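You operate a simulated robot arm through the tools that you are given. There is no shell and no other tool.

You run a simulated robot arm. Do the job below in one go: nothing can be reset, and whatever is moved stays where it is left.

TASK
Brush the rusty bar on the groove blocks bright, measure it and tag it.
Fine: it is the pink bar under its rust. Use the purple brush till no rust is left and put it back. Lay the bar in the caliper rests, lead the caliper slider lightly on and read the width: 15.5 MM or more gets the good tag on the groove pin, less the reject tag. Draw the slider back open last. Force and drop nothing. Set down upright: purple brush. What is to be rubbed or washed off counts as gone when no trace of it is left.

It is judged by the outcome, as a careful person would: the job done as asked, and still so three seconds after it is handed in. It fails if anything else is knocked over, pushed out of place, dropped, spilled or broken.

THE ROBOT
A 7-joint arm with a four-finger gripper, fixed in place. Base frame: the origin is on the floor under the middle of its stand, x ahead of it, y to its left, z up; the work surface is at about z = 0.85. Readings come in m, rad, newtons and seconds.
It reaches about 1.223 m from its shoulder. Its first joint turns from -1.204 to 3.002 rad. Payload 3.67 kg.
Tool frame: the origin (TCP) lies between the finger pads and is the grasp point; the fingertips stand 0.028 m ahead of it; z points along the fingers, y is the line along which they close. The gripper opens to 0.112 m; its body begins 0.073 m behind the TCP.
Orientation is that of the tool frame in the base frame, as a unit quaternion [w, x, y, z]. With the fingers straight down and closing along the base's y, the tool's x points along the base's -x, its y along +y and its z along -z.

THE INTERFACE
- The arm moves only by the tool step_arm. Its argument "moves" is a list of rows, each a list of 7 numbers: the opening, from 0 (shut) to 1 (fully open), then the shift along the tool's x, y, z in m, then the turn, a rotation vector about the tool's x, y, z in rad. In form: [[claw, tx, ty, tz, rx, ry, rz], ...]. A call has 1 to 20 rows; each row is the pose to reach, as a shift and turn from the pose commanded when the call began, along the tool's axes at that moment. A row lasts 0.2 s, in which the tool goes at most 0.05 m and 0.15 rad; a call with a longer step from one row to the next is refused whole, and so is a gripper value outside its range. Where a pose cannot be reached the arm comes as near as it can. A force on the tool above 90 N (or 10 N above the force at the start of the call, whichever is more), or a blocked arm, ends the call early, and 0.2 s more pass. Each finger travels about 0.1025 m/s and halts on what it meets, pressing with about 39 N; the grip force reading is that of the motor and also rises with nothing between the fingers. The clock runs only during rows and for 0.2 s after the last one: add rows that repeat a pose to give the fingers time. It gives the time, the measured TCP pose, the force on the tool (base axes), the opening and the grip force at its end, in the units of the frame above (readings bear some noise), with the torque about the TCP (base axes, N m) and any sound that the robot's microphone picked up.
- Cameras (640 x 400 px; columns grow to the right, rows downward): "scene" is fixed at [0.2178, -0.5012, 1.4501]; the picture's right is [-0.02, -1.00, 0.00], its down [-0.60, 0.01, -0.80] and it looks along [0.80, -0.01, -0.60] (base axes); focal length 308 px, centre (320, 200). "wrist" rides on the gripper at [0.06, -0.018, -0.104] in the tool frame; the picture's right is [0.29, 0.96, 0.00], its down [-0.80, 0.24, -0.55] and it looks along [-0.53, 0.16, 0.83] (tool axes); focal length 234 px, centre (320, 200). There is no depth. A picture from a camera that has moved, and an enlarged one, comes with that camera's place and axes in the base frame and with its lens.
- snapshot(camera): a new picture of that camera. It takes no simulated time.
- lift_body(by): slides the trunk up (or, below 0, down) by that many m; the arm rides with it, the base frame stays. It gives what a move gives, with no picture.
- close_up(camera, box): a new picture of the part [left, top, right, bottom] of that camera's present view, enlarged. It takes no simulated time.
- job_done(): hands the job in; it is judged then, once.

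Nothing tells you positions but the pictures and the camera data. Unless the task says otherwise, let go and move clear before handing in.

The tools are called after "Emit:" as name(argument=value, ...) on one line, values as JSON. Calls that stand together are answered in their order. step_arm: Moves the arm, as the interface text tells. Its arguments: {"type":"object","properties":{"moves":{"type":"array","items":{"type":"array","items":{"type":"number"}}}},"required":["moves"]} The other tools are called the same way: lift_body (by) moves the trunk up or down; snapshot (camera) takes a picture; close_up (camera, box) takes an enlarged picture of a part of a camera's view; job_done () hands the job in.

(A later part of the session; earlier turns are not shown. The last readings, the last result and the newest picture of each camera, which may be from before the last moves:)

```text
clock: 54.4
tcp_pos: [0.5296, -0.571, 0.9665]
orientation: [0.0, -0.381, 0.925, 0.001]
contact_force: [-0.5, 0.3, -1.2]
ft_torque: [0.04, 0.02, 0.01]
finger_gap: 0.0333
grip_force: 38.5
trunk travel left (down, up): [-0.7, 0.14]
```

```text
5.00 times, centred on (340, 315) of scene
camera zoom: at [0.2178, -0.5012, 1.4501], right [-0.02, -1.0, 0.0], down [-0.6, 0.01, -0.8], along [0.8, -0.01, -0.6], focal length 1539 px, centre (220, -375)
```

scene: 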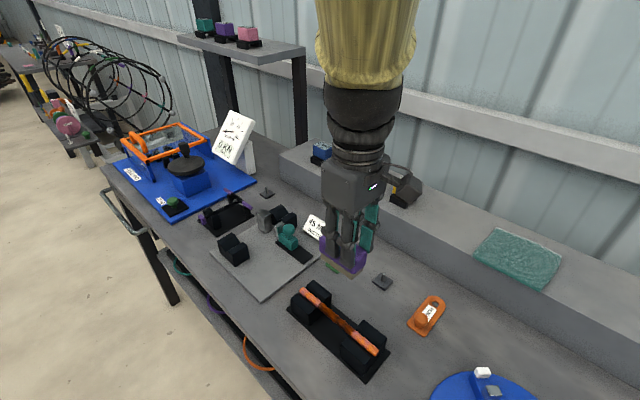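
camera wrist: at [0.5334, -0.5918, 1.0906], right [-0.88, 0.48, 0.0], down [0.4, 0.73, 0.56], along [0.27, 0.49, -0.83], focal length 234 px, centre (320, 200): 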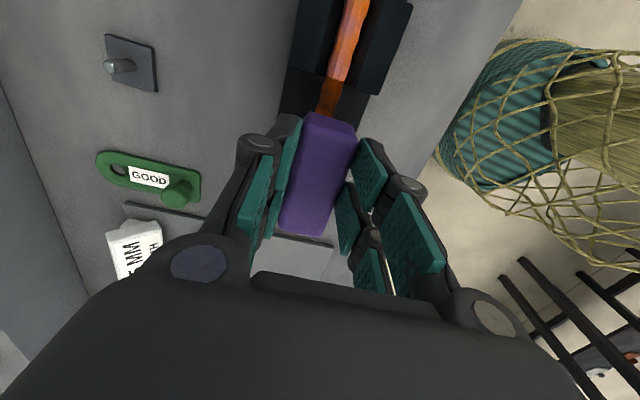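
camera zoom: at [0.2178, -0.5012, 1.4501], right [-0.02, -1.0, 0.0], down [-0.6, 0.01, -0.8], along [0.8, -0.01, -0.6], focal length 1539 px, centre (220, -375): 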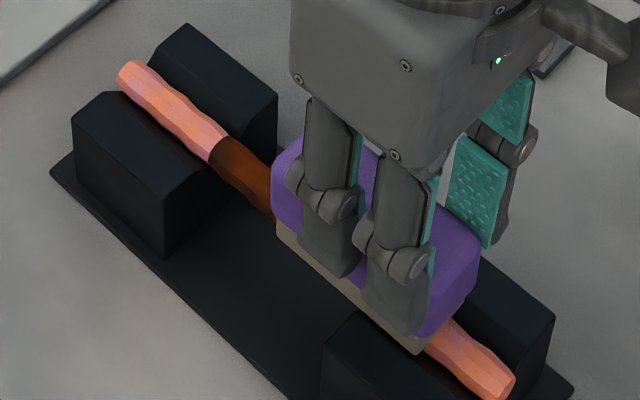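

The bar's ends already look brighter, but the middle is still brown and contact was too light at the end. I'll press slightly more and stroke over the middle.

Emit:
step_arm(moves=[[0, 0, 0, 0.0018, 0, 0, 0], [0, -0.015, 0, 0.0018, 0, 0, 0], [0, -0.03, 0, 0.0018, 0, 0, 0], [0, -0.045, 0, 0.0018, 0, 0, 0], [0, -0.06, 0, 0.0018, 0, 0, 0], [0, -0.075, 0, 0.0018, 0, 0, 0], [0, -0.09, 0, 0.0018, 0, 0, 0], [0, -0.075, 0, 0.0018, 0, 0, 0], [0, -0.06, 0, 0.0018, 0, 0, 0], [0, -0.045, 0, 0.0018, 0, 0, 0], [0, -0.03, 0, 0.0018, 0, 0, 0], [0, -0.015, 0, 0.0018, 0, 0, 0], [0, 0, 0, 0.0018, 0, 0, 0], [0, -0.015, 0, 0.0018, 0, 0, 0], [0, -0.03, 0, 0.0018, 0, 0, 0], [0, -0.045, 0, 0.0018, 0, 0, 0]])

Emit:
close_up(camera="scene", box=[295, 275, 385, 355])

```text
clock: 57.8
tcp_pos: [0.56, -0.5365, 0.9645]
orientation: [0.001, -0.38, 0.925, 0.0]
contact_force: [-4.0, -4.4, 17.3]
ft_torque: [-0.13, 0.04, -0.05]
finger_gap: 0.0331
grip_force: 38.9
trunk travel left (down, up): [-0.7, 0.14]
```

```text
5.00 times, centred on (340, 315) of scene
camera zoom: at [0.2178, -0.5012, 1.4501], right [-0.02, -1.0, 0.0], down [-0.6, 0.01, -0.8], along [0.8, -0.01, -0.6], focal length 1539 px, centre (220, -375)
```

zoom: 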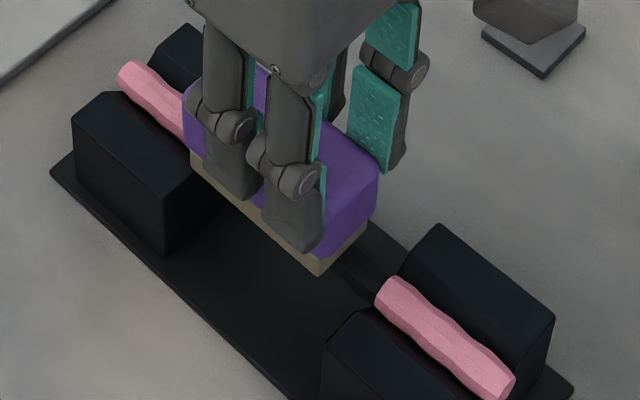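

The ends are now clean pink and the middle looks dark under the brush. I'll lift off to check the whole bar for remaining rust.

Emit:
step_arm(moves=[[0, 0, 0, -0.01, 0, 0, 0], [0, 0, 0, -0.04, 0, 0, 0], [0, 0, 0, -0.08, 0, 0, 0], [0, 0, 0, -0.12, 0, 0, 0], [0, 0, -0.04, -0.14, 0, 0, 0], [0, 0, -0.08, -0.14, 0, 0, 0], [0, 0, -0.08, -0.14, 0, 0, 0]])

Emit:
close_up(camera="scene", box=[295, 275, 385, 355])

Emit:
snapshot(camera="wrist")

Emit:
snapshot(camera="scene")

```text
clock: 59.4
tcp_pos: [0.6173, -0.5952, 1.1045]
orientation: [0.001, -0.381, 0.925, 0.001]
contact_force: [0.0, 1.1, -0.4]
ft_torque: [0.0, -0.01, 0.0]
finger_gap: 0.0333
grip_force: 39.0
trunk travel left (down, up): [-0.7, 0.14]
```

```text
5.00 times, centred on (340, 315) of scene
camera zoom: at [0.2178, -0.5012, 1.4501], right [-0.02, -1.0, 0.0], down [-0.6, 0.01, -0.8], along [0.8, -0.01, -0.6], focal length 1539 px, centre (220, -375)
```

zoom: 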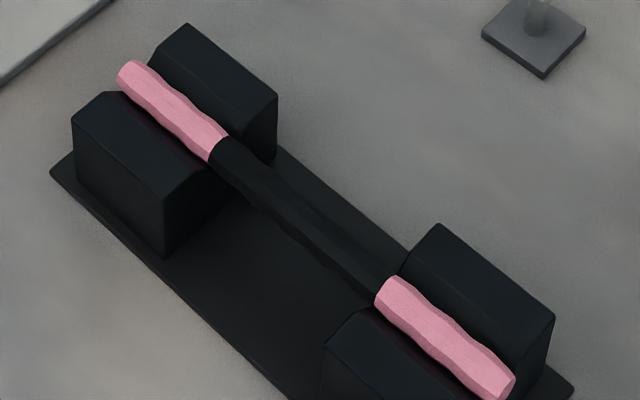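

```text
taken
camera wrist: at [0.5871, -0.649, 1.2097], right [-0.88, 0.48, 0.0], down [0.4, 0.73, 0.56], along [0.27, 0.49, -0.83], focal length 234 px, centre (320, 200)
```

wrist: 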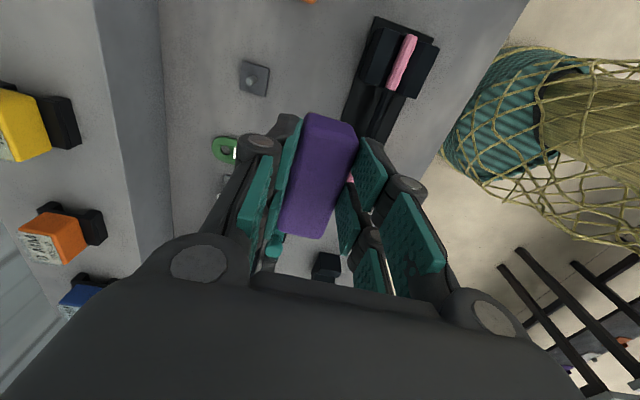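

```text
taken
```

scene: 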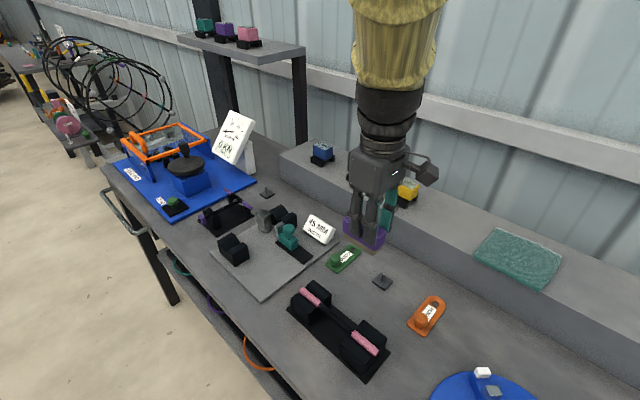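

The bar now reads pink at the ends and plain black in the middle. I'll zoom in on both halves to make sure no trace of rust is left.

Emit:
close_up(camera="scene", box=[295, 280, 345, 325])

Emit:
close_up(camera="scene", box=[335, 315, 385, 360])

Emit:
close_up(camera="wrist", box=[330, 10, 450, 130])

```text
8.89 times, centred on (320, 302) of scene
camera zoom: at [0.2178, -0.5012, 1.4501], right [-0.02, -1.0, 0.0], down [-0.6, 0.01, -0.8], along [0.8, -0.01, -0.6], focal length 2736 px, centre (320, -711)
```

zoom: 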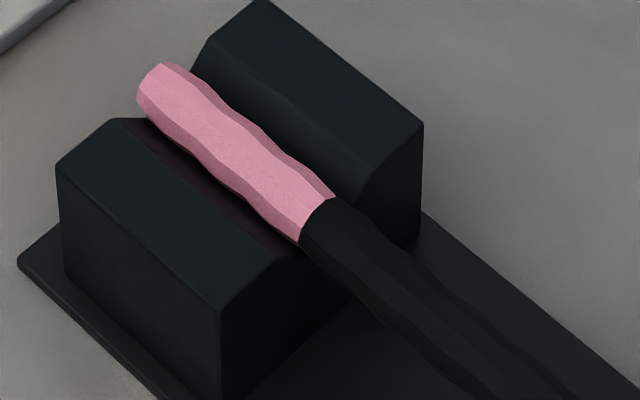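

```text
8.89 times, centred on (360, 338) of scene
camera zoom: at [0.2178, -0.5012, 1.4501], right [-0.02, -1.0, 0.0], down [-0.6, 0.01, -0.8], along [0.8, -0.01, -0.6], focal length 2736 px, centre (-36, -1022)
```

zoom: 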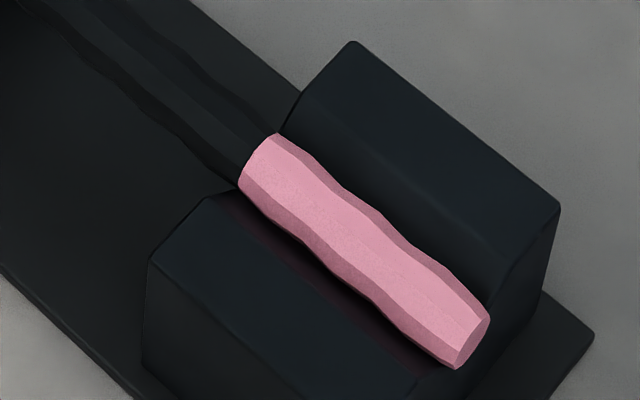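

```text
3.33 times, centred on (390, 70) of wrist
camera zoom: at [0.5871, -0.649, 1.2097], right [-0.88, 0.48, 0.0], down [0.4, 0.73, 0.56], along [0.27, 0.49, -0.83], focal length 781 px, centre (87, 633)
```

zoom: 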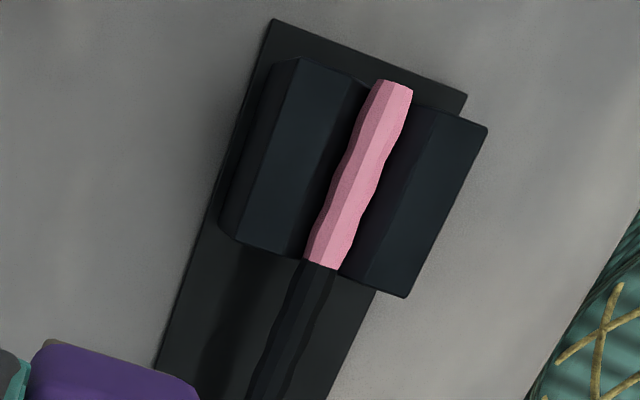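

The bar is fully clean: pink ends, black grip section, and no rust left. Now I'll take the brush back to the shelf. The cloth lies about 4.5 cm off its original place, so I'll plan to set the brush on it and slide both back together.

Emit:
step_arm(moves=[[0, 0.0, 0.0, -0.04, 0, 0, 0], [0, 0.01, -0.02, -0.06, 0, 0, 0.13], [0, 0.02, -0.04, -0.06, 0, 0, 0.26], [0, 0.03, -0.06, -0.06, 0, 0, 0.39], [0, 0.04, -0.08, -0.06, 0, 0, 0.52], [0, 0.05, -0.105, -0.06, 0, 0, 0.65], [0, 0.06, -0.13, -0.06, 0, 0, 0.78], [0, 0.07, -0.155, -0.06, 0, 0, 0.91], [0, 0.08, -0.18, -0.06, 0, 0, 1.04], [0, 0.09, -0.2, -0.06, 0, 0, 1.17], [0, 0.1, -0.22, -0.06, 0, 0, 1.3], [0, 0.106, -0.2254, -0.06, 0, 0, 1.43], [0, 0.106, -0.2254, -0.055, 0, 0, 1.564], [0, 0.106, -0.2254, -0.055, 0, 0, 1.564], [0, 0.106, -0.2254, -0.055, 0, 0, 1.564]])

Emit:
snapshot(camera="wrist")

Emit:
snapshot(camera="scene")

```text
clock: 62.6
tcp_pos: [0.7021, -0.8319, 1.1583]
orientation: [0.0, 0.383, 0.924, 0.001]
contact_force: [-0.1, -0.3, -1.1]
ft_torque: [0.0, 0.0, 0.03]
finger_gap: 0.0334
grip_force: 38.7
trunk travel left (down, up): [-0.7, 0.14]
```

```text
taken
camera wrist: at [0.6468, -0.8011, 1.2624], right [0.47, 0.88, 0.0], down [0.73, -0.39, 0.55], along [0.49, -0.26, -0.83], focal length 234 px, centre (320, 200)
```

wrist: 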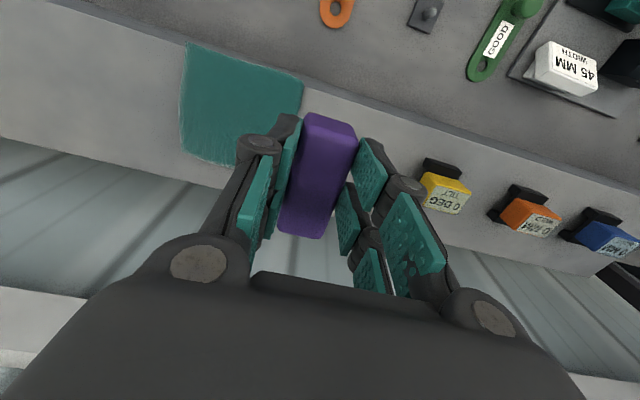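

```text
taken
```

scene: 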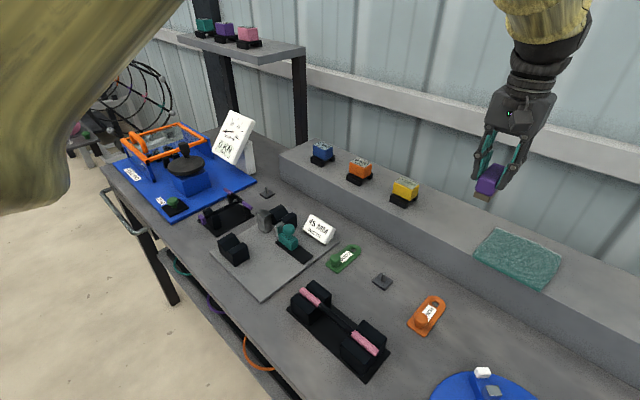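

The brush is back to its original heading. I'll move over the cloth at the same relative spot as before and come down to just above it.

Emit:
step_arm(moves=[[0, -0.015, -0.012, 0.01, 0, 0, 0], [0, -0.03, -0.025, 0.03, 0, 0, 0], [0, -0.045, -0.038, 0.06, 0, 0, 0], [0, -0.0507, -0.0415, 0.09, 0, 0, 0], [0, -0.0507, -0.0415, 0.115, 0, 0, 0], [0, -0.0507, -0.0415, 0.125, 0, 0, 0], [0, -0.0507, -0.0415, 0.125, 0, 0, 0]])

Emit:
snapshot(camera="wrist")

Emit:
close_up(camera="scene", box=[440, 160, 580, 300])

```text
clock: 64.2
tcp_pos: [0.7104, -0.8983, 1.0337]
orientation: [0.0, 0.382, 0.924, 0.002]
contact_force: [0.2, 0.1, -0.9]
ft_torque: [-0.02, -0.02, -0.02]
finger_gap: 0.0334
grip_force: 39.2
trunk travel left (down, up): [-0.7, 0.14]
```

```text
taken
camera wrist: at [0.6537, -0.8677, 1.1383], right [0.47, 0.88, 0.0], down [0.73, -0.39, 0.55], along [0.49, -0.26, -0.83], focal length 234 px, centre (320, 200)
```

wrist: 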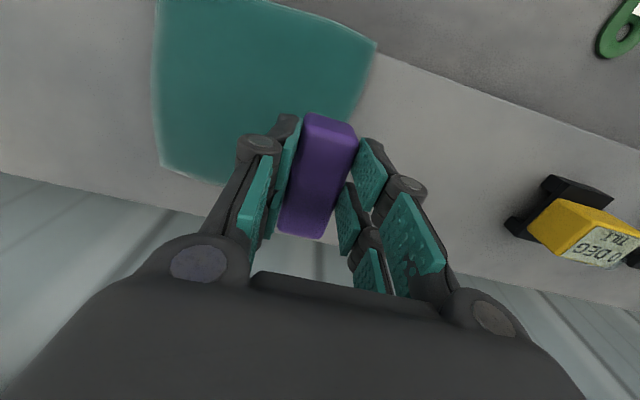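

```text
2.86 times, centred on (510, 230) of scene
camera zoom: at [0.2178, -0.5012, 1.4501], right [-0.02, -1.0, 0.0], down [-0.6, 0.01, -0.8], along [0.8, -0.01, -0.6], focal length 879 px, centre (-223, 114)
```

zoom: 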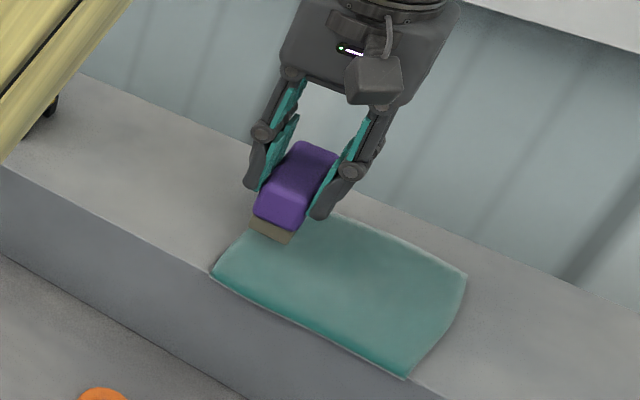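

The brush hovers right over the cloth's edge, just as it originally stood. I'll lower slowly to contact.

Emit:
step_arm(moves=[[0, 0, 0, 0.006, 0, 0, 0], [0, 0, 0, 0.011, 0, 0, 0], [0, 0, 0, 0.015, 0, 0, 0], [0, 0, 0, 0.018, 0, 0, 0], [0, 0, 0, 0.0195, 0, 0, 0], [0, 0, 0, 0.0195, 0, 0, 0]])

Emit:
close_up(camera="scene", box=[440, 160, 580, 300])

```text
clock: 65.6
tcp_pos: [0.7105, -0.893, 1.0167]
orientation: [0.002, 0.381, 0.925, 0.002]
contact_force: [4.8, 5.5, 19.0]
ft_torque: [0.09, -0.29, 0.07]
finger_gap: 0.0334
grip_force: 39.3
trunk travel left (down, up): [-0.7, 0.14]
```

```text
2.86 times, centred on (510, 230) of scene
camera zoom: at [0.2178, -0.5012, 1.4501], right [-0.02, -1.0, 0.0], down [-0.6, 0.01, -0.8], along [0.8, -0.01, -0.6], focal length 879 px, centre (-223, 114)
```

zoom: 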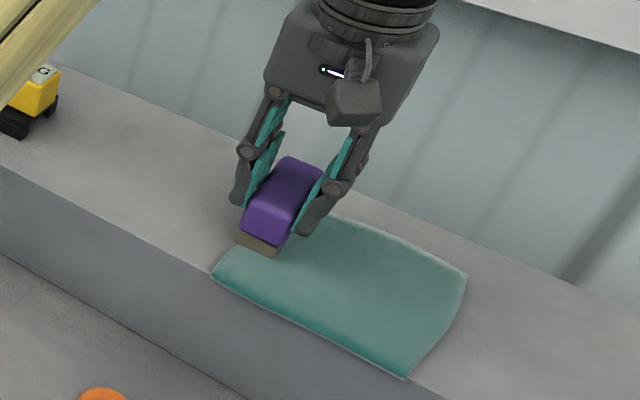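

Contact is at about 19 N. I'll slide halfway toward the original position and see whether the cloth comes along.

Emit:
step_arm(moves=[[0, -0.004, 0.005, 0, 0, 0, 0], [0, -0.008, 0.01, 0, 0, 0, 0], [0, -0.0145, 0.017, 0, 0, 0, 0], [0, -0.0145, 0.017, 0, 0, 0, 0]])

Emit:
close_up(camera="scene", box=[440, 160, 580, 300])

```text
clock: 66.6
tcp_pos: [0.7297, -0.8938, 1.0128]
orientation: [0.0, 0.382, 0.924, 0.001]
contact_force: [-2.2, 2.9, 12.3]
ft_torque: [-0.08, -0.1, 0.01]
finger_gap: 0.0337
grip_force: 39.4
trunk travel left (down, up): [-0.7, 0.14]
```

```text
2.86 times, centred on (510, 230) of scene
camera zoom: at [0.2178, -0.5012, 1.4501], right [-0.02, -1.0, 0.0], down [-0.6, 0.01, -0.8], along [0.8, -0.01, -0.6], focal length 879 px, centre (-223, 114)
```

zoom: 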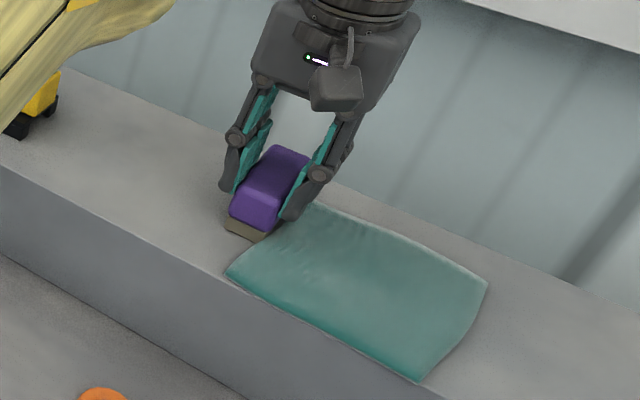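

The cloth didn't follow this time, and the brush slid off its edge and nudged it a little. I'll lift, set the bristles fully on the cloth further in, and try dragging it from there.

Emit:
step_arm(moves=[[0, 0, 0, -0.015, 0, 0, 0], [0, 0, 0, -0.025, 0, 0, 0], [0, 0.008, -0.024, -0.025, 0, 0, 0], [0, 0.0152, -0.048, -0.025, 0, 0, 0], [0, 0.0152, -0.048, -0.015, 0, 0, 0], [0, 0.0152, -0.048, -0.005, 0, 0, 0], [0, 0.0152, -0.048, 0.0, 0, 0, 0], [0, 0.0152, -0.048, 0.0, 0, 0, 0]])

Emit:
close_up(camera="scene", box=[440, 160, 580, 300])

```text
clock: 68.4
tcp_pos: [0.685, -0.9149, 1.0176]
orientation: [0.001, 0.38, 0.925, 0.0]
contact_force: [2.3, 4.7, 17.7]
ft_torque: [0.1, -0.01, 0.01]
finger_gap: 0.0334
grip_force: 39.2
trunk travel left (down, up): [-0.7, 0.14]
```

```text
2.86 times, centred on (510, 230) of scene
camera zoom: at [0.2178, -0.5012, 1.4501], right [-0.02, -1.0, 0.0], down [-0.6, 0.01, -0.8], along [0.8, -0.01, -0.6], focal length 879 px, centre (-223, 114)
```

zoom: 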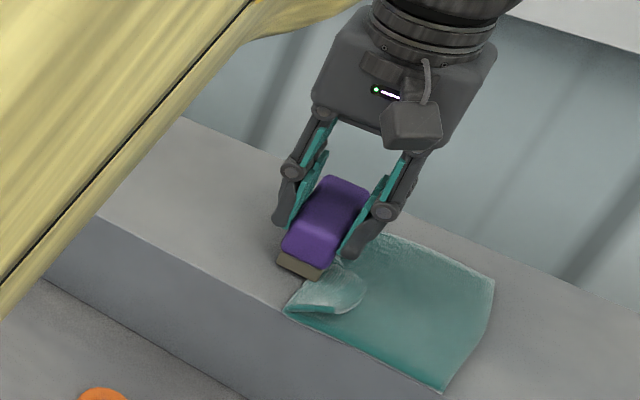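

The cloth's near corner got folded by that move. I'll lift the brush straight up and look before doing anything more.

Emit:
step_arm(moves=[[0, 0, 0, -0.005, 0, 0, 0], [0, 0, 0, -0.015, 0, 0, 0], [0, 0, 0, -0.04, 0, 0, 0], [0, 0, 0, -0.08, 0, 0, 0], [0, 0, 0, -0.08, 0, 0, 0]])

Emit:
snapshot(camera="wrist")

Emit:
close_up(camera="scene", box=[440, 160, 580, 300])

```text
clock: 69.6
tcp_pos: [0.6867, -0.9204, 1.089]
orientation: [-0.001, 0.382, 0.924, 0.003]
contact_force: [0.1, 0.6, -1.2]
ft_torque: [-0.06, -0.01, -0.01]
finger_gap: 0.0335
grip_force: 39.7
trunk travel left (down, up): [-0.7, 0.14]
```

```text
taken
camera wrist: at [0.6315, -0.8906, 1.1952], right [0.47, 0.88, 0.0], down [0.73, -0.4, 0.55], along [0.49, -0.26, -0.83], focal length 234 px, centre (320, 200)
```

wrist: 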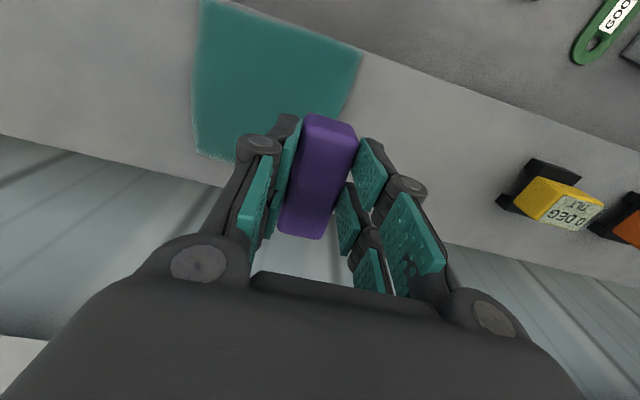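

```text
2.86 times, centred on (510, 230) of scene
camera zoom: at [0.2178, -0.5012, 1.4501], right [-0.02, -1.0, 0.0], down [-0.6, 0.01, -0.8], along [0.8, -0.01, -0.6], focal length 879 px, centre (-223, 114)
```

zoom: 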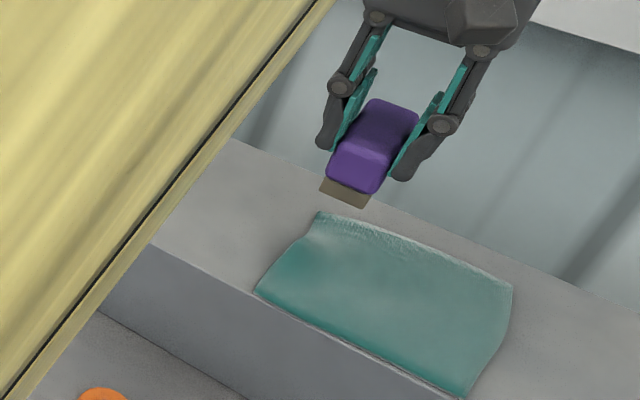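

The cloth has sprung flat again but slid a bit further along the shelf. The brush is now over the cloth just inside its edge, so I'll move slightly further in, press, and drag it back in a short test.

Emit:
step_arm(moves=[[0, 0, -0.008, 0.03, 0, 0, 0], [0, 0, -0.015, 0.055, 0, 0, 0], [0, 0, -0.015, 0.07, 0, 0, 0], [0, 0, -0.015, 0.077, 0, 0, 0], [0, 0, -0.015, 0.08, 0, 0, 0], [0, 0, -0.015, 0.08, 0, 0, 0]])

Emit:
close_up(camera="scene", box=[440, 160, 580, 300])

```text
clock: 71.0
tcp_pos: [0.676, -0.9253, 1.0165]
orientation: [0.002, 0.381, 0.924, 0.0]
contact_force: [-4.7, 1.7, 15.6]
ft_torque: [-0.12, 0.22, -0.02]
finger_gap: 0.0337
grip_force: 39.4
trunk travel left (down, up): [-0.7, 0.14]
```

```text
2.86 times, centred on (510, 230) of scene
camera zoom: at [0.2178, -0.5012, 1.4501], right [-0.02, -1.0, 0.0], down [-0.6, 0.01, -0.8], along [0.8, -0.01, -0.6], focal length 879 px, centre (-223, 114)
```

zoom: 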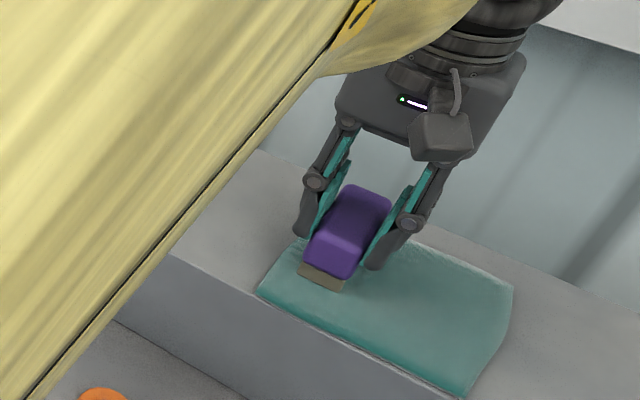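

Now the bristles press fully on the cloth, inside its edge. I'll drag gently back toward the original position.

Emit:
step_arm(moves=[[0, -0.002, 0.006, 0, 0, 0, 0], [0, -0.004, 0.012, 0, 0, 0, 0], [0, -0.006, 0.018, 0, 0, 0, 0], [0, -0.008, 0.024, 0, 0, 0, 0], [0, -0.008, 0.024, 0, 0, 0, 0]])

Emit:
close_up(camera="scene", box=[440, 160, 580, 300])

```text
clock: 72.2
tcp_pos: [0.6962, -0.9171, 1.0164]
orientation: [0.002, 0.383, 0.924, 0.001]
contact_force: [-6.5, -5.1, 24.3]
ft_torque: [-0.55, 0.14, -0.1]
finger_gap: 0.0334
grip_force: 38.7
trunk travel left (down, up): [-0.7, 0.14]
```

```text
2.86 times, centred on (510, 230) of scene
camera zoom: at [0.2178, -0.5012, 1.4501], right [-0.02, -1.0, 0.0], down [-0.6, 0.01, -0.8], along [0.8, -0.01, -0.6], focal length 879 px, centre (-223, 114)
```

zoom: 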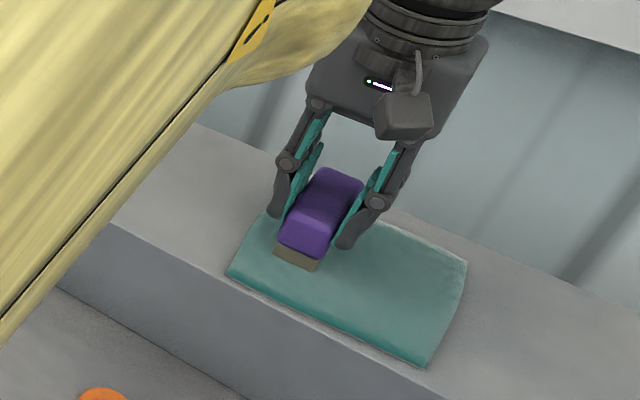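

The cloth now follows. I'll drag it the rest of the way, about 37 mm along the shelf and 14 mm back, with a slight twist to square it up.

Emit:
step_arm(moves=[[0, -0.003, 0.007, 0, 0, 0, 0.02], [0, -0.006, 0.014, 0, 0, 0, 0.04], [0, -0.009, 0.022, 0, 0, 0, 0.06], [0, -0.012, 0.03, 0, 0, 0, 0.08], [0, -0.014, 0.037, 0, 0, 0, 0.08], [0, -0.014, 0.037, 0, 0, 0, 0.08]])

Emit:
close_up(camera="scene", box=[440, 160, 580, 300])

```text
clock: 73.6
tcp_pos: [0.7331, -0.8979, 1.0159]
orientation: [0.002, 0.418, 0.908, 0.001]
contact_force: [-6.4, -5.1, 23.9]
ft_torque: [-0.43, 0.1, -0.1]
finger_gap: 0.0335
grip_force: 38.8
trunk travel left (down, up): [-0.7, 0.14]
```

```text
2.86 times, centred on (510, 230) of scene
camera zoom: at [0.2178, -0.5012, 1.4501], right [-0.02, -1.0, 0.0], down [-0.6, 0.01, -0.8], along [0.8, -0.01, -0.6], focal length 879 px, centre (-223, 114)
```

zoom: 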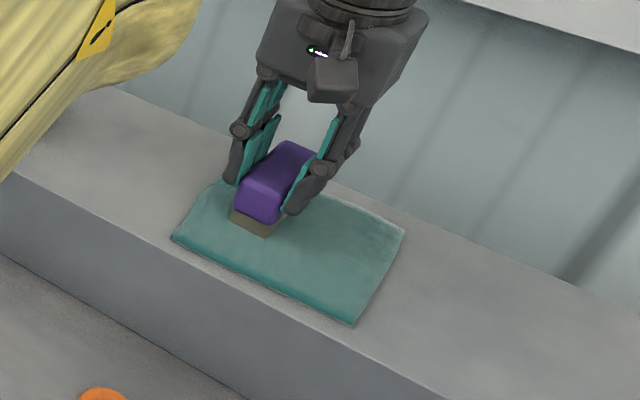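

Slightly overshot, by about 1.1 cm. I'll ease it back a touch and then lift off to check the cloth.

Emit:
step_arm(moves=[[0, -0.004, -0.004, 0, 0, 0, 0], [0, -0.008, -0.0085, 0, 0, 0, 0], [0, -0.008, -0.0085, 0, 0, 0, 0], [0, -0.008, -0.0085, -0.004, 0, 0, 0], [0, -0.008, -0.0085, -0.012, 0, 0, 0], [0, -0.008, -0.0085, -0.03, 0, 0, 0], [0, -0.008, -0.0085, -0.05, 0, 0, -0.08], [0, -0.008, -0.0085, -0.05, 0, 0, -0.08]])

Emit:
close_up(camera="scene", box=[440, 160, 580, 300])

Emit:
snapshot(camera="wrist")

```text
clock: 75.4
tcp_pos: [0.733, -0.9153, 1.063]
orientation: [-0.001, 0.381, 0.925, 0.002]
contact_force: [0.2, 0.4, -1.6]
ft_torque: [-0.01, 0.02, -0.02]
finger_gap: 0.0337
grip_force: 38.9
trunk travel left (down, up): [-0.7, 0.14]
```

```text
2.86 times, centred on (510, 230) of scene
camera zoom: at [0.2178, -0.5012, 1.4501], right [-0.02, -1.0, 0.0], down [-0.6, 0.01, -0.8], along [0.8, -0.01, -0.6], focal length 879 px, centre (-223, 114)
```

zoom: 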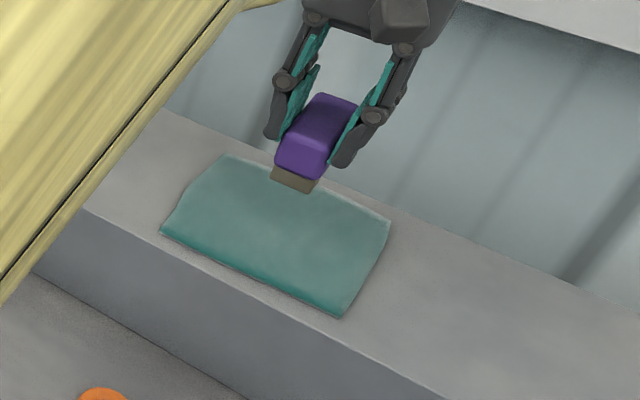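

```text
taken
camera wrist: at [0.6772, -0.8846, 1.1674], right [0.47, 0.88, 0.0], down [0.73, -0.39, 0.55], along [0.49, -0.26, -0.83], focal length 234 px, centre (320, 200)
```

wrist: 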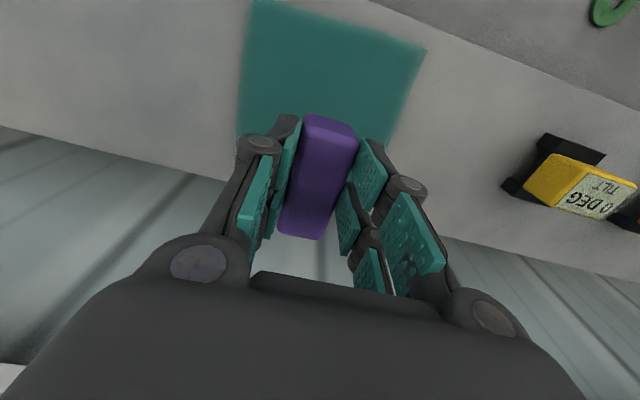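

The cloth is flat and about 2 cm from its original place. I'll set the brush down at its original place on the cloth's edge, then nudge both the last 2 cm together.

Emit:
step_arm(moves=[[0, 0.005, 0.02, 0, 0, 0, 0], [0, 0.0115, 0.0455, 0.005, 0, 0, 0], [0, 0.0115, 0.0455, 0.025, 0, 0, 0], [0, 0.0115, 0.0455, 0.038, 0, 0, 0], [0, 0.0115, 0.0455, 0.044, 0, 0, 0], [0, 0.0115, 0.0455, 0.047, 0, 0, 0], [0, 0.0115, 0.0455, 0.047, 0, 0, 0]])

Emit:
close_up(camera="scene", box=[440, 160, 580, 300])

Emit:
snapshot(camera="wrist")

```text
clock: 77.0
tcp_pos: [0.7561, -0.869, 1.0165]
orientation: [0.0, 0.382, 0.924, 0.0]
contact_force: [-0.2, -0.5, 3.0]
ft_torque: [-0.08, 0.02, -0.02]
finger_gap: 0.0334
grip_force: 38.6
trunk travel left (down, up): [-0.7, 0.14]
```

```text
2.86 times, centred on (510, 230) of scene
camera zoom: at [0.2178, -0.5012, 1.4501], right [-0.02, -1.0, 0.0], down [-0.6, 0.01, -0.8], along [0.8, -0.01, -0.6], focal length 879 px, centre (-223, 114)
```

zoom: 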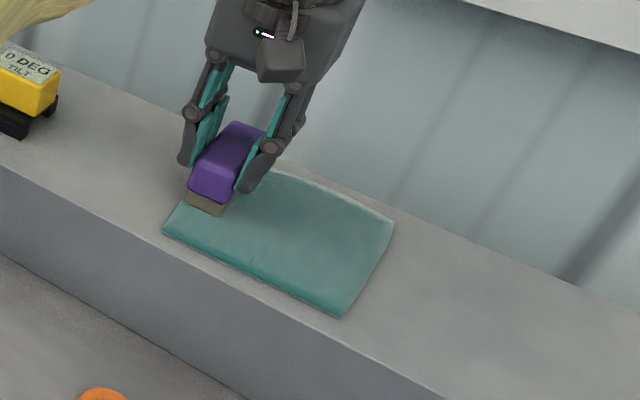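

```text
taken
camera wrist: at [0.7, -0.8393, 1.1222], right [0.47, 0.88, 0.0], down [0.73, -0.39, 0.55], along [0.49, -0.26, -0.83], focal length 234 px, centre (320, 200)
```

wrist: 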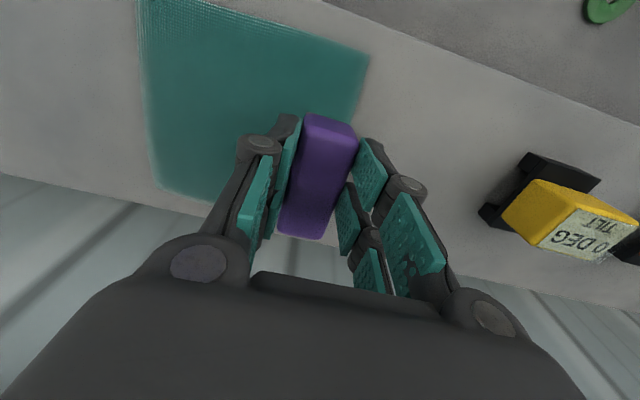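

The brush stands on the cloth's edge just as it did at the start. I'll press slightly and slide both the last 2 cm toward the original spot.

Emit:
step_arm(moves=[[0, 0, 0, 0.002, 0, 0, 0], [0, -0.0025, -0.006, 0.002, 0, 0, 0], [0, -0.005, -0.012, 0.002, 0, 0, 0], [0, -0.0076, -0.0185, 0.002, 0, 0, 0], [0, -0.0076, -0.0185, 0.0, 0, 0, 0], [0, -0.0076, -0.0185, 0.0, 0, 0, 0]])

Emit:
close_up(camera="scene", box=[440, 160, 580, 300])

```text
clock: 78.4
tcp_pos: [0.7489, -0.8891, 1.0158]
orientation: [0.0, 0.381, 0.925, 0.001]
contact_force: [-3.1, -2.7, 9.3]
ft_torque: [-0.21, 0.04, -0.01]
finger_gap: 0.0334
grip_force: 38.9
trunk travel left (down, up): [-0.7, 0.14]
```

```text
2.86 times, centred on (510, 230) of scene
camera zoom: at [0.2178, -0.5012, 1.4501], right [-0.02, -1.0, 0.0], down [-0.6, 0.01, -0.8], along [0.8, -0.01, -0.6], focal length 879 px, centre (-223, 114)
```

zoom: 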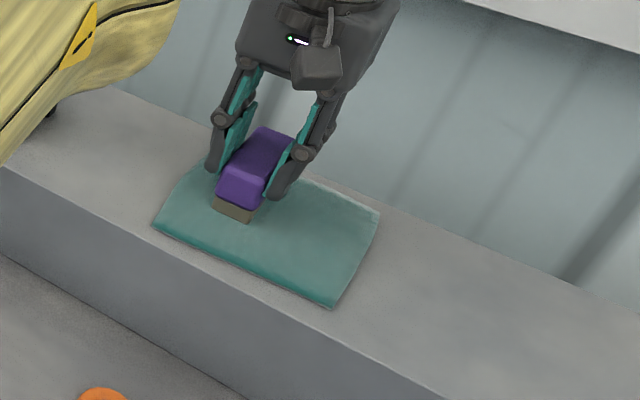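

The brush is exactly back on its spot, but the cloth ended up about 2.5 cm to the other side. I'll lift, press on the cloth's middle, and draw it back.

Emit:
step_arm(moves=[[0, 0, 0, -0.006, 0, 0, 0], [0, 0, 0, -0.02, 0, 0, 0], [0, 0, -0.017, -0.03, 0, 0, 0], [0, 0, -0.034, -0.03, 0, 0, 0], [0, 0, -0.034, -0.015, 0, 0, 0], [0, 0, -0.034, -0.005, 0, 0, 0], [0, 0, -0.034, -0.001, 0, 0, 0], [0, 0, -0.034, 0.001, 0, 0, 0], [0, 0, -0.034, 0.001, 0, 0, 0]])

Emit:
close_up(camera="scene", box=[440, 160, 580, 300])

```text
clock: 80.4
tcp_pos: [0.7255, -0.9137, 1.0182]
orientation: [0.0, 0.381, 0.924, 0.001]
contact_force: [-2.0, -0.9, 2.7]
ft_torque: [-0.03, 0.03, -0.01]
finger_gap: 0.0332
grip_force: 38.8
trunk travel left (down, up): [-0.7, 0.14]
```

```text
2.86 times, centred on (510, 230) of scene
camera zoom: at [0.2178, -0.5012, 1.4501], right [-0.02, -1.0, 0.0], down [-0.6, 0.01, -0.8], along [0.8, -0.01, -0.6], focal length 879 px, centre (-223, 114)
```

zoom: 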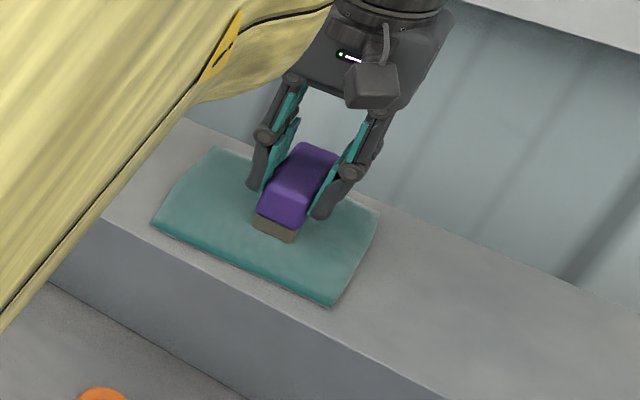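

The brush is now on the cloth's middle with light contact. I'll press a bit more and drag it back along the shelf in small steps.

Emit:
step_arm(moves=[[0, 0, 0, 0.0025, 0, 0, 0], [0, 0, 0, 0.003, 0, 0, 0], [0, 0, -0.005, 0.003, 0, 0, 0], [0, 0, -0.01, 0.003, 0, 0, 0], [0, -0.001, -0.015, 0.003, 0, 0, 0], [0, -0.001, -0.02, 0.003, 0, 0, 0], [0, -0.001, -0.02, 0.003, 0, 0, 0]])

Emit:
close_up(camera="scene", box=[440, 160, 580, 300])

```text
clock: 82.0
tcp_pos: [0.7105, -0.93, 1.0121]
orientation: [0.001, 0.382, 0.924, 0.001]
contact_force: [-0.2, 1.2, 11.3]
ft_torque: [0.23, 0.14, -0.06]
finger_gap: 0.0335
grip_force: 38.8
trunk travel left (down, up): [-0.7, 0.14]
```

```text
2.86 times, centred on (510, 230) of scene
camera zoom: at [0.2178, -0.5012, 1.4501], right [-0.02, -1.0, 0.0], down [-0.6, 0.01, -0.8], along [0.8, -0.01, -0.6], focal length 879 px, centre (-223, 114)
```

zoom: 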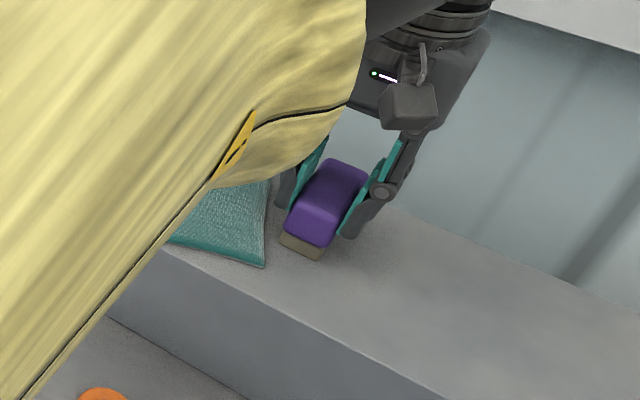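

The cloth shot out sideways from under the brush. I'll lift straight up at once and check where it went.

Emit:
step_arm(moves=[[0, 0, 0, -0.02, 0, 0, 0], [0, 0, 0, -0.06, 0, 0, 0], [0, 0.03, 0, -0.1, 0, 0, 0], [0, 0.07, 0, -0.12, 0, 0, 0], [0, 0.07, 0, -0.12, 0, 0, 0]])

Emit:
snapshot(camera="wrist")

Emit:
snapshot(camera="scene")

```text
clock: 83.2
tcp_pos: [0.6671, -0.875, 1.1393]
orientation: [0.001, 0.382, 0.924, -0.002]
contact_force: [0.9, -0.2, -1.6]
ft_torque: [0.01, 0.03, 0.0]
finger_gap: 0.0336
grip_force: 38.8
trunk travel left (down, up): [-0.7, 0.14]
```

```text
taken
camera wrist: at [0.6099, -0.8439, 1.2441], right [0.47, 0.88, 0.0], down [0.73, -0.39, 0.56], along [0.49, -0.26, -0.83], focal length 234 px, centre (320, 200)
```

wrist: 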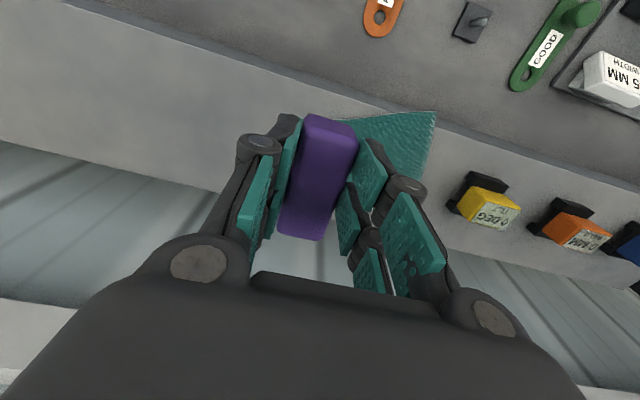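

```text
taken
```

scene: 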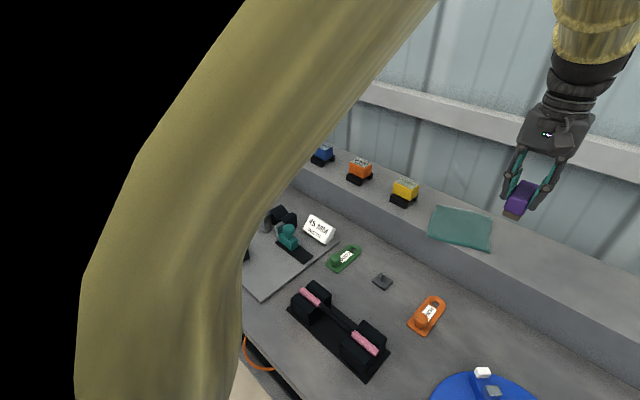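

The cloth slid about 8 cm and now lies flat near the yellow gauge, without touching it. To put it back properly I'll park the brush upright on a free patch of bench, then drag the cloth home with the fingertips.

Emit:
step_arm(moves=[[0, 0.02, 0.025, 0, 0, 0, 0], [0, 0.04, 0.05, 0, 0, 0, 0], [0, 0.06, 0.075, 0, 0, 0, 0], [0, 0.08, 0.1, 0, 0, 0, 0], [0, 0.1, 0.127, 0, 0, 0, 0], [0, 0.1006, 0.127, 0.04, 0, 0, 0], [0, 0.1006, 0.127, 0.08, 0, 0, 0], [0, 0.1006, 0.127, 0.08, 0, 0, 0], [0, 0.1006, 0.127, 0.08, 0, 0, 0]])

Emit:
snapshot(camera="wrist")

Emit:
snapshot(camera="scene")

```text
clock: 85.2
tcp_pos: [0.6834, -0.7156, 1.0551]
orientation: [0.0, 0.381, 0.924, 0.0]
contact_force: [0.8, 0.1, -1.2]
ft_torque: [0.0, 0.03, 0.01]
finger_gap: 0.0333
grip_force: 38.7
trunk travel left (down, up): [-0.7, 0.14]
```

```text
taken
camera wrist: at [0.6272, -0.6856, 1.1605], right [0.47, 0.88, 0.0], down [0.73, -0.39, 0.55], along [0.49, -0.26, -0.83], focal length 234 px, centre (320, 200)
```

wrist: 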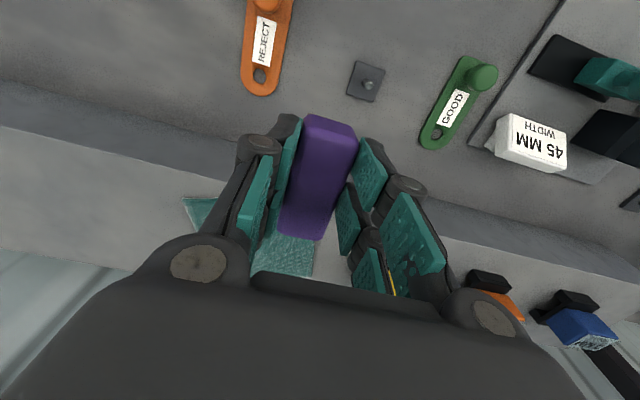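

```text
taken
```

scene: 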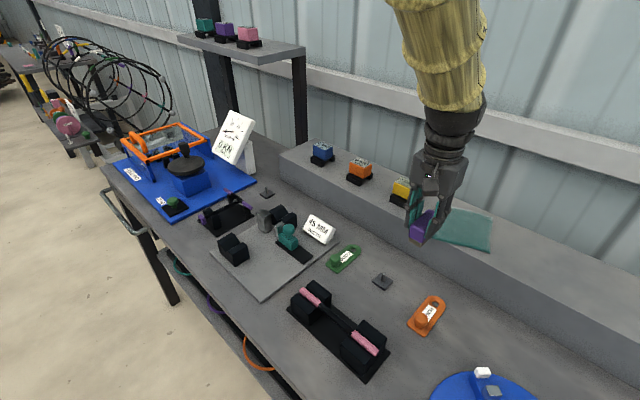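

The spot below is clear between the pin and the REJECT tag. I'll descend and set the brush down gently on the bench.

Emit:
step_arm(moves=[[0, 0, -0.008, 0.04, 0, 0, 0], [0, 0, -0.008, 0.08, 0, 0, 0], [0, 0, -0.008, 0.12, 0, 0, 0], [0, 0, -0.008, 0.135, 0, 0, 0], [0, 0, -0.008, 0.142, 0, 0, 0], [0, 0, -0.008, 0.146, 0, 0, 0], [0, 0, -0.008, 0.146, 0, 0, 0]])

Emit:
snapshot(camera="wrist")

Emit:
close_up(camera="scene", box=[350, 200, 470, 330])

```text
clock: 86.8
tcp_pos: [0.676, -0.7211, 0.9109]
orientation: [0.003, 0.381, 0.924, 0.0]
contact_force: [0.8, 5.0, 29.7]
ft_torque: [0.16, -0.05, 0.06]
finger_gap: 0.034
grip_force: 38.6
trunk travel left (down, up): [-0.7, 0.14]
```

```text
taken
camera wrist: at [0.6194, -0.6908, 1.0151], right [0.47, 0.88, 0.0], down [0.73, -0.39, 0.56], along [0.49, -0.26, -0.83], focal length 234 px, centre (320, 200)
```

wrist: 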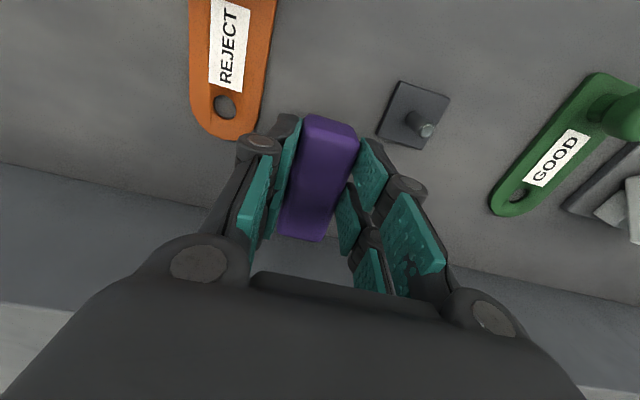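

```text
3.08 times, centred on (410, 265) of scene
camera zoom: at [0.2178, -0.5012, 1.4501], right [-0.02, -1.0, 0.0], down [-0.6, 0.01, -0.8], along [0.8, -0.01, -0.6], focal length 947 px, centre (43, 0)
```

zoom: 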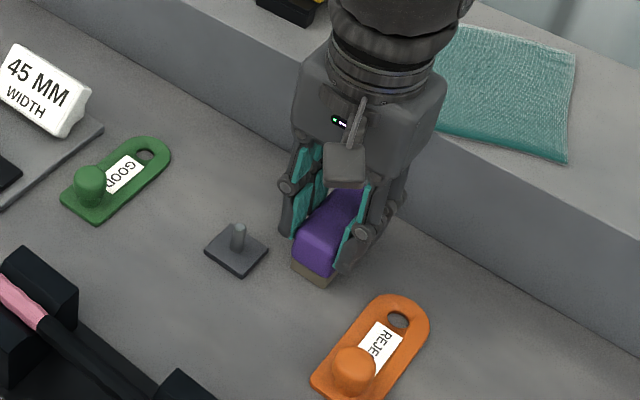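

It's down, firmer than needed, so I'll ease up slightly, open just enough to release, and rise clear.

Emit:
step_arm(moves=[[0, 0, 0, -0.003, 0, 0, 0], [0, 0, 0, -0.003, 0, 0, 0], [0.34, 0, 0, -0.003, 0, 0, 0], [0.42, 0, 0, -0.003, 0, 0, 0], [0.5, 0, 0, -0.003, 0, 0, 0], [0.5, 0, 0, -0.003, 0, 0, 0], [0.5, 0, 0, -0.02, 0, 0, 0], [0.5, 0, 0, -0.05, 0, 0, 0], [0.5, 0, 0, -0.09, 0, 0, 0], [0.5, 0, 0, -0.13, 0, 0, 0], [0.5, 0, 0, -0.17, 0, 0, 0], [0.5, 0, 0, -0.2, 0, 0, 0], [0.5, 0, 0, -0.2, 0, 0, 0]])

Emit:
snapshot(camera="wrist")

Emit:
snapshot(camera="scene")

```text
clock: 89.6
tcp_pos: [0.6754, -0.7264, 1.1055]
orientation: [0.0, 0.381, 0.924, 0.001]
contact_force: [0.7, -0.2, 0.4]
ft_torque: [0.0, 0.02, -0.03]
finger_gap: 0.056
grip_force: 0.0
trunk travel left (down, up): [-0.7, 0.14]
```

```text
taken
camera wrist: at [0.6193, -0.6958, 1.2117], right [0.47, 0.88, 0.0], down [0.73, -0.39, 0.55], along [0.49, -0.26, -0.83], focal length 234 px, centre (320, 200)
```

wrist: 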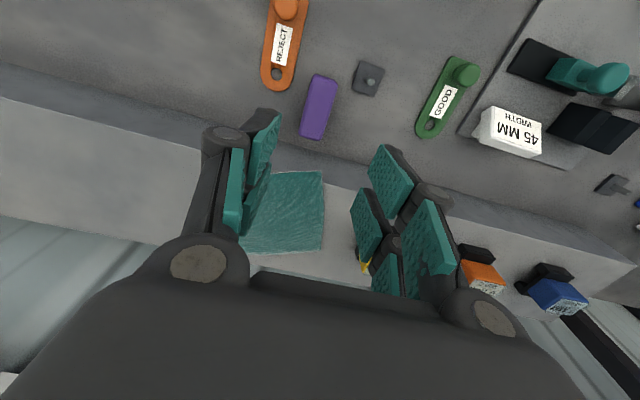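

```text
taken
```

scene: 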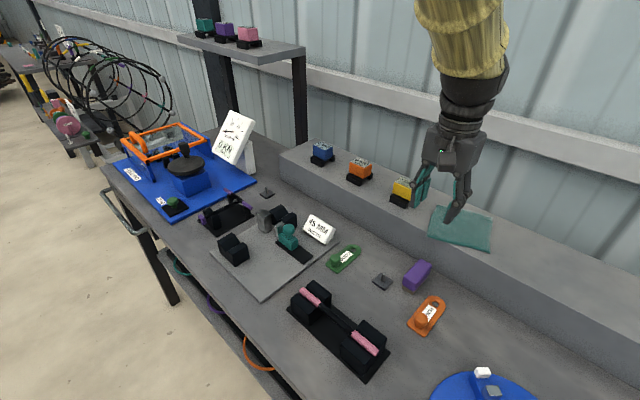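

The brush stands upright on the bench between the pin and the REJECT tag. Now I'll look at the cloth in detail.

Emit:
close_up(camera="scene", box=[400, 180, 540, 300])

Emit:
close_up(camera="wrist", box=[220, 60, 420, 270])

```text
3.33 times, centred on (470, 240) of scene
camera zoom: at [0.2178, -0.5012, 1.4501], right [-0.02, -1.0, 0.0], down [-0.6, 0.01, -0.8], along [0.8, -0.01, -0.6], focal length 1026 px, centre (-180, 67)
```

zoom: 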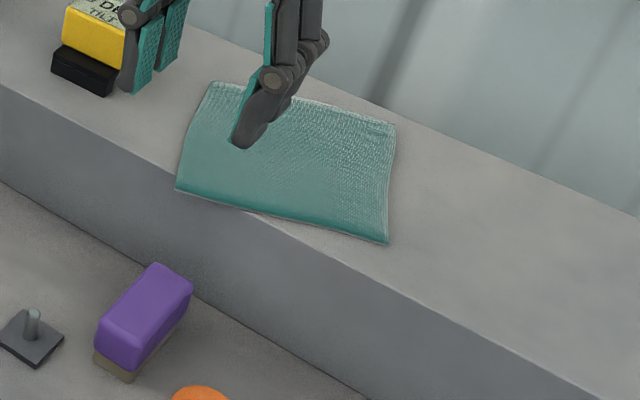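

```text
1.90 times, centred on (320, 165) of wrist
camera zoom: at [0.6193, -0.6958, 1.2117], right [0.47, 0.88, 0.0], down [0.73, -0.39, 0.55], along [0.49, -0.26, -0.83], focal length 446 px, centre (320, 267)
```

zoom: 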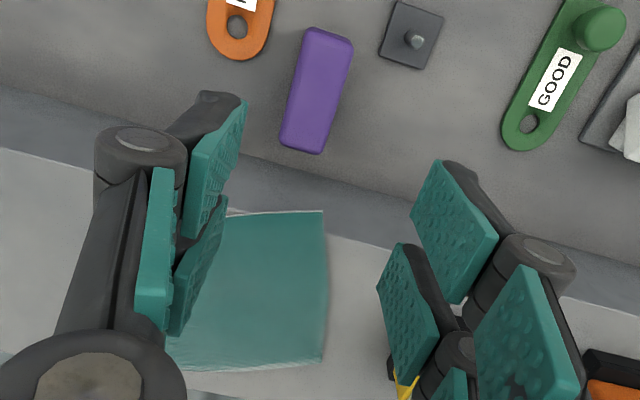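

The cloth lies flat but about 9 cm along the shelf and turned roughly 23°. With fingers closed I'll press lightly near its middle, then drag and turn it back, starting with positioning above it.

Emit:
step_arm(moves=[[0.3, -0.025, -0.007, 0, 0, 0, -0.07], [0, -0.05, -0.015, 0, 0, 0, -0.14], [0, -0.08, -0.022, 0.01, 0, 0, -0.21], [0, -0.11, -0.03, 0.02, 0, 0, -0.28], [0, -0.135, -0.038, 0.04, 0, 0, -0.35], [0, -0.149, -0.044, 0.065, 0, 0, -0.408], [0, -0.149, -0.044, 0.085, 0, 0, -0.408], [0, -0.149, -0.044, 0.085, 0, 0, -0.408]])

Emit:
snapshot(camera="wrist")

Emit:
close_up(camera="scene", box=[400, 160, 540, 280])

```text
clock: 91.4
tcp_pos: [0.749, -0.861, 1.0202]
orientation: [0.0, 0.186, 0.982, 0.001]
contact_force: [0.1, 0.3, -0.7]
ft_torque: [-0.01, 0.0, -0.02]
finger_gap: 0.0
grip_force: 35.2
trunk travel left (down, up): [-0.7, 0.14]
```

```text
taken
camera wrist: at [0.6858, -0.8559, 1.1249], right [0.08, 1.0, 0.0], down [0.83, -0.07, 0.55], along [0.55, -0.04, -0.83], focal length 234 px, centre (320, 200)
```

wrist: 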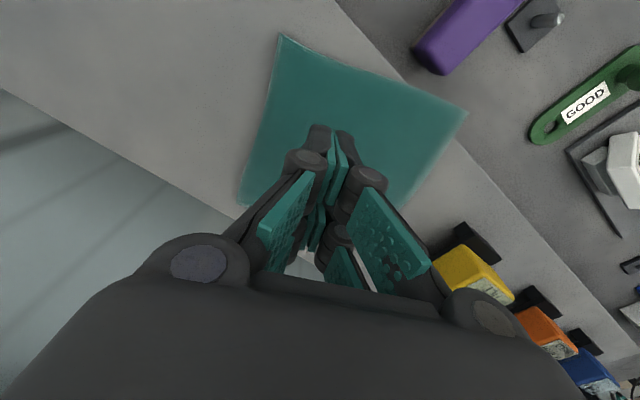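

```text
3.33 times, centred on (470, 220) of scene
camera zoom: at [0.2178, -0.5012, 1.4501], right [-0.02, -1.0, 0.0], down [-0.6, 0.01, -0.8], along [0.8, -0.01, -0.6], focal length 1026 px, centre (-180, 133)
```

zoom: 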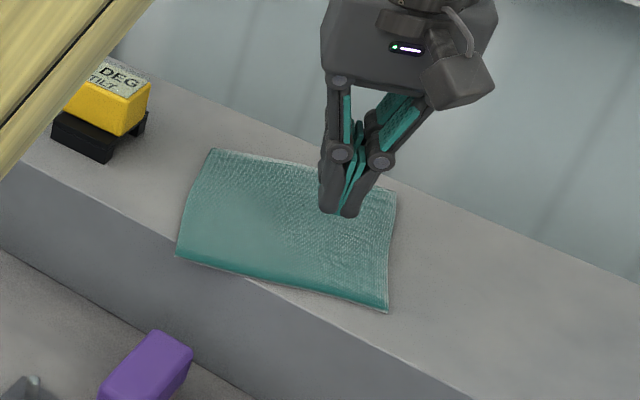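

The closed fingertips are above the cloth. I'll go down slowly to light contact.

Emit:
step_arm(moves=[[0, 0, 0, 0.012, 0, 0, 0], [0, 0, 0, 0.02, 0, 0, 0], [0, 0, 0, 0.025, 0, 0, 0], [0, 0, 0, 0.025, 0, 0, 0]])

```text
clock: 92.4
tcp_pos: [0.7502, -0.8618, 0.9939]
orientation: [0.001, 0.187, 0.982, 0.001]
contact_force: [-0.8, 0.6, 0.0]
ft_torque: [0.03, -0.03, -0.02]
finger_gap: 0.0
grip_force: 35.8
trunk travel left (down, up): [-0.7, 0.14]
```

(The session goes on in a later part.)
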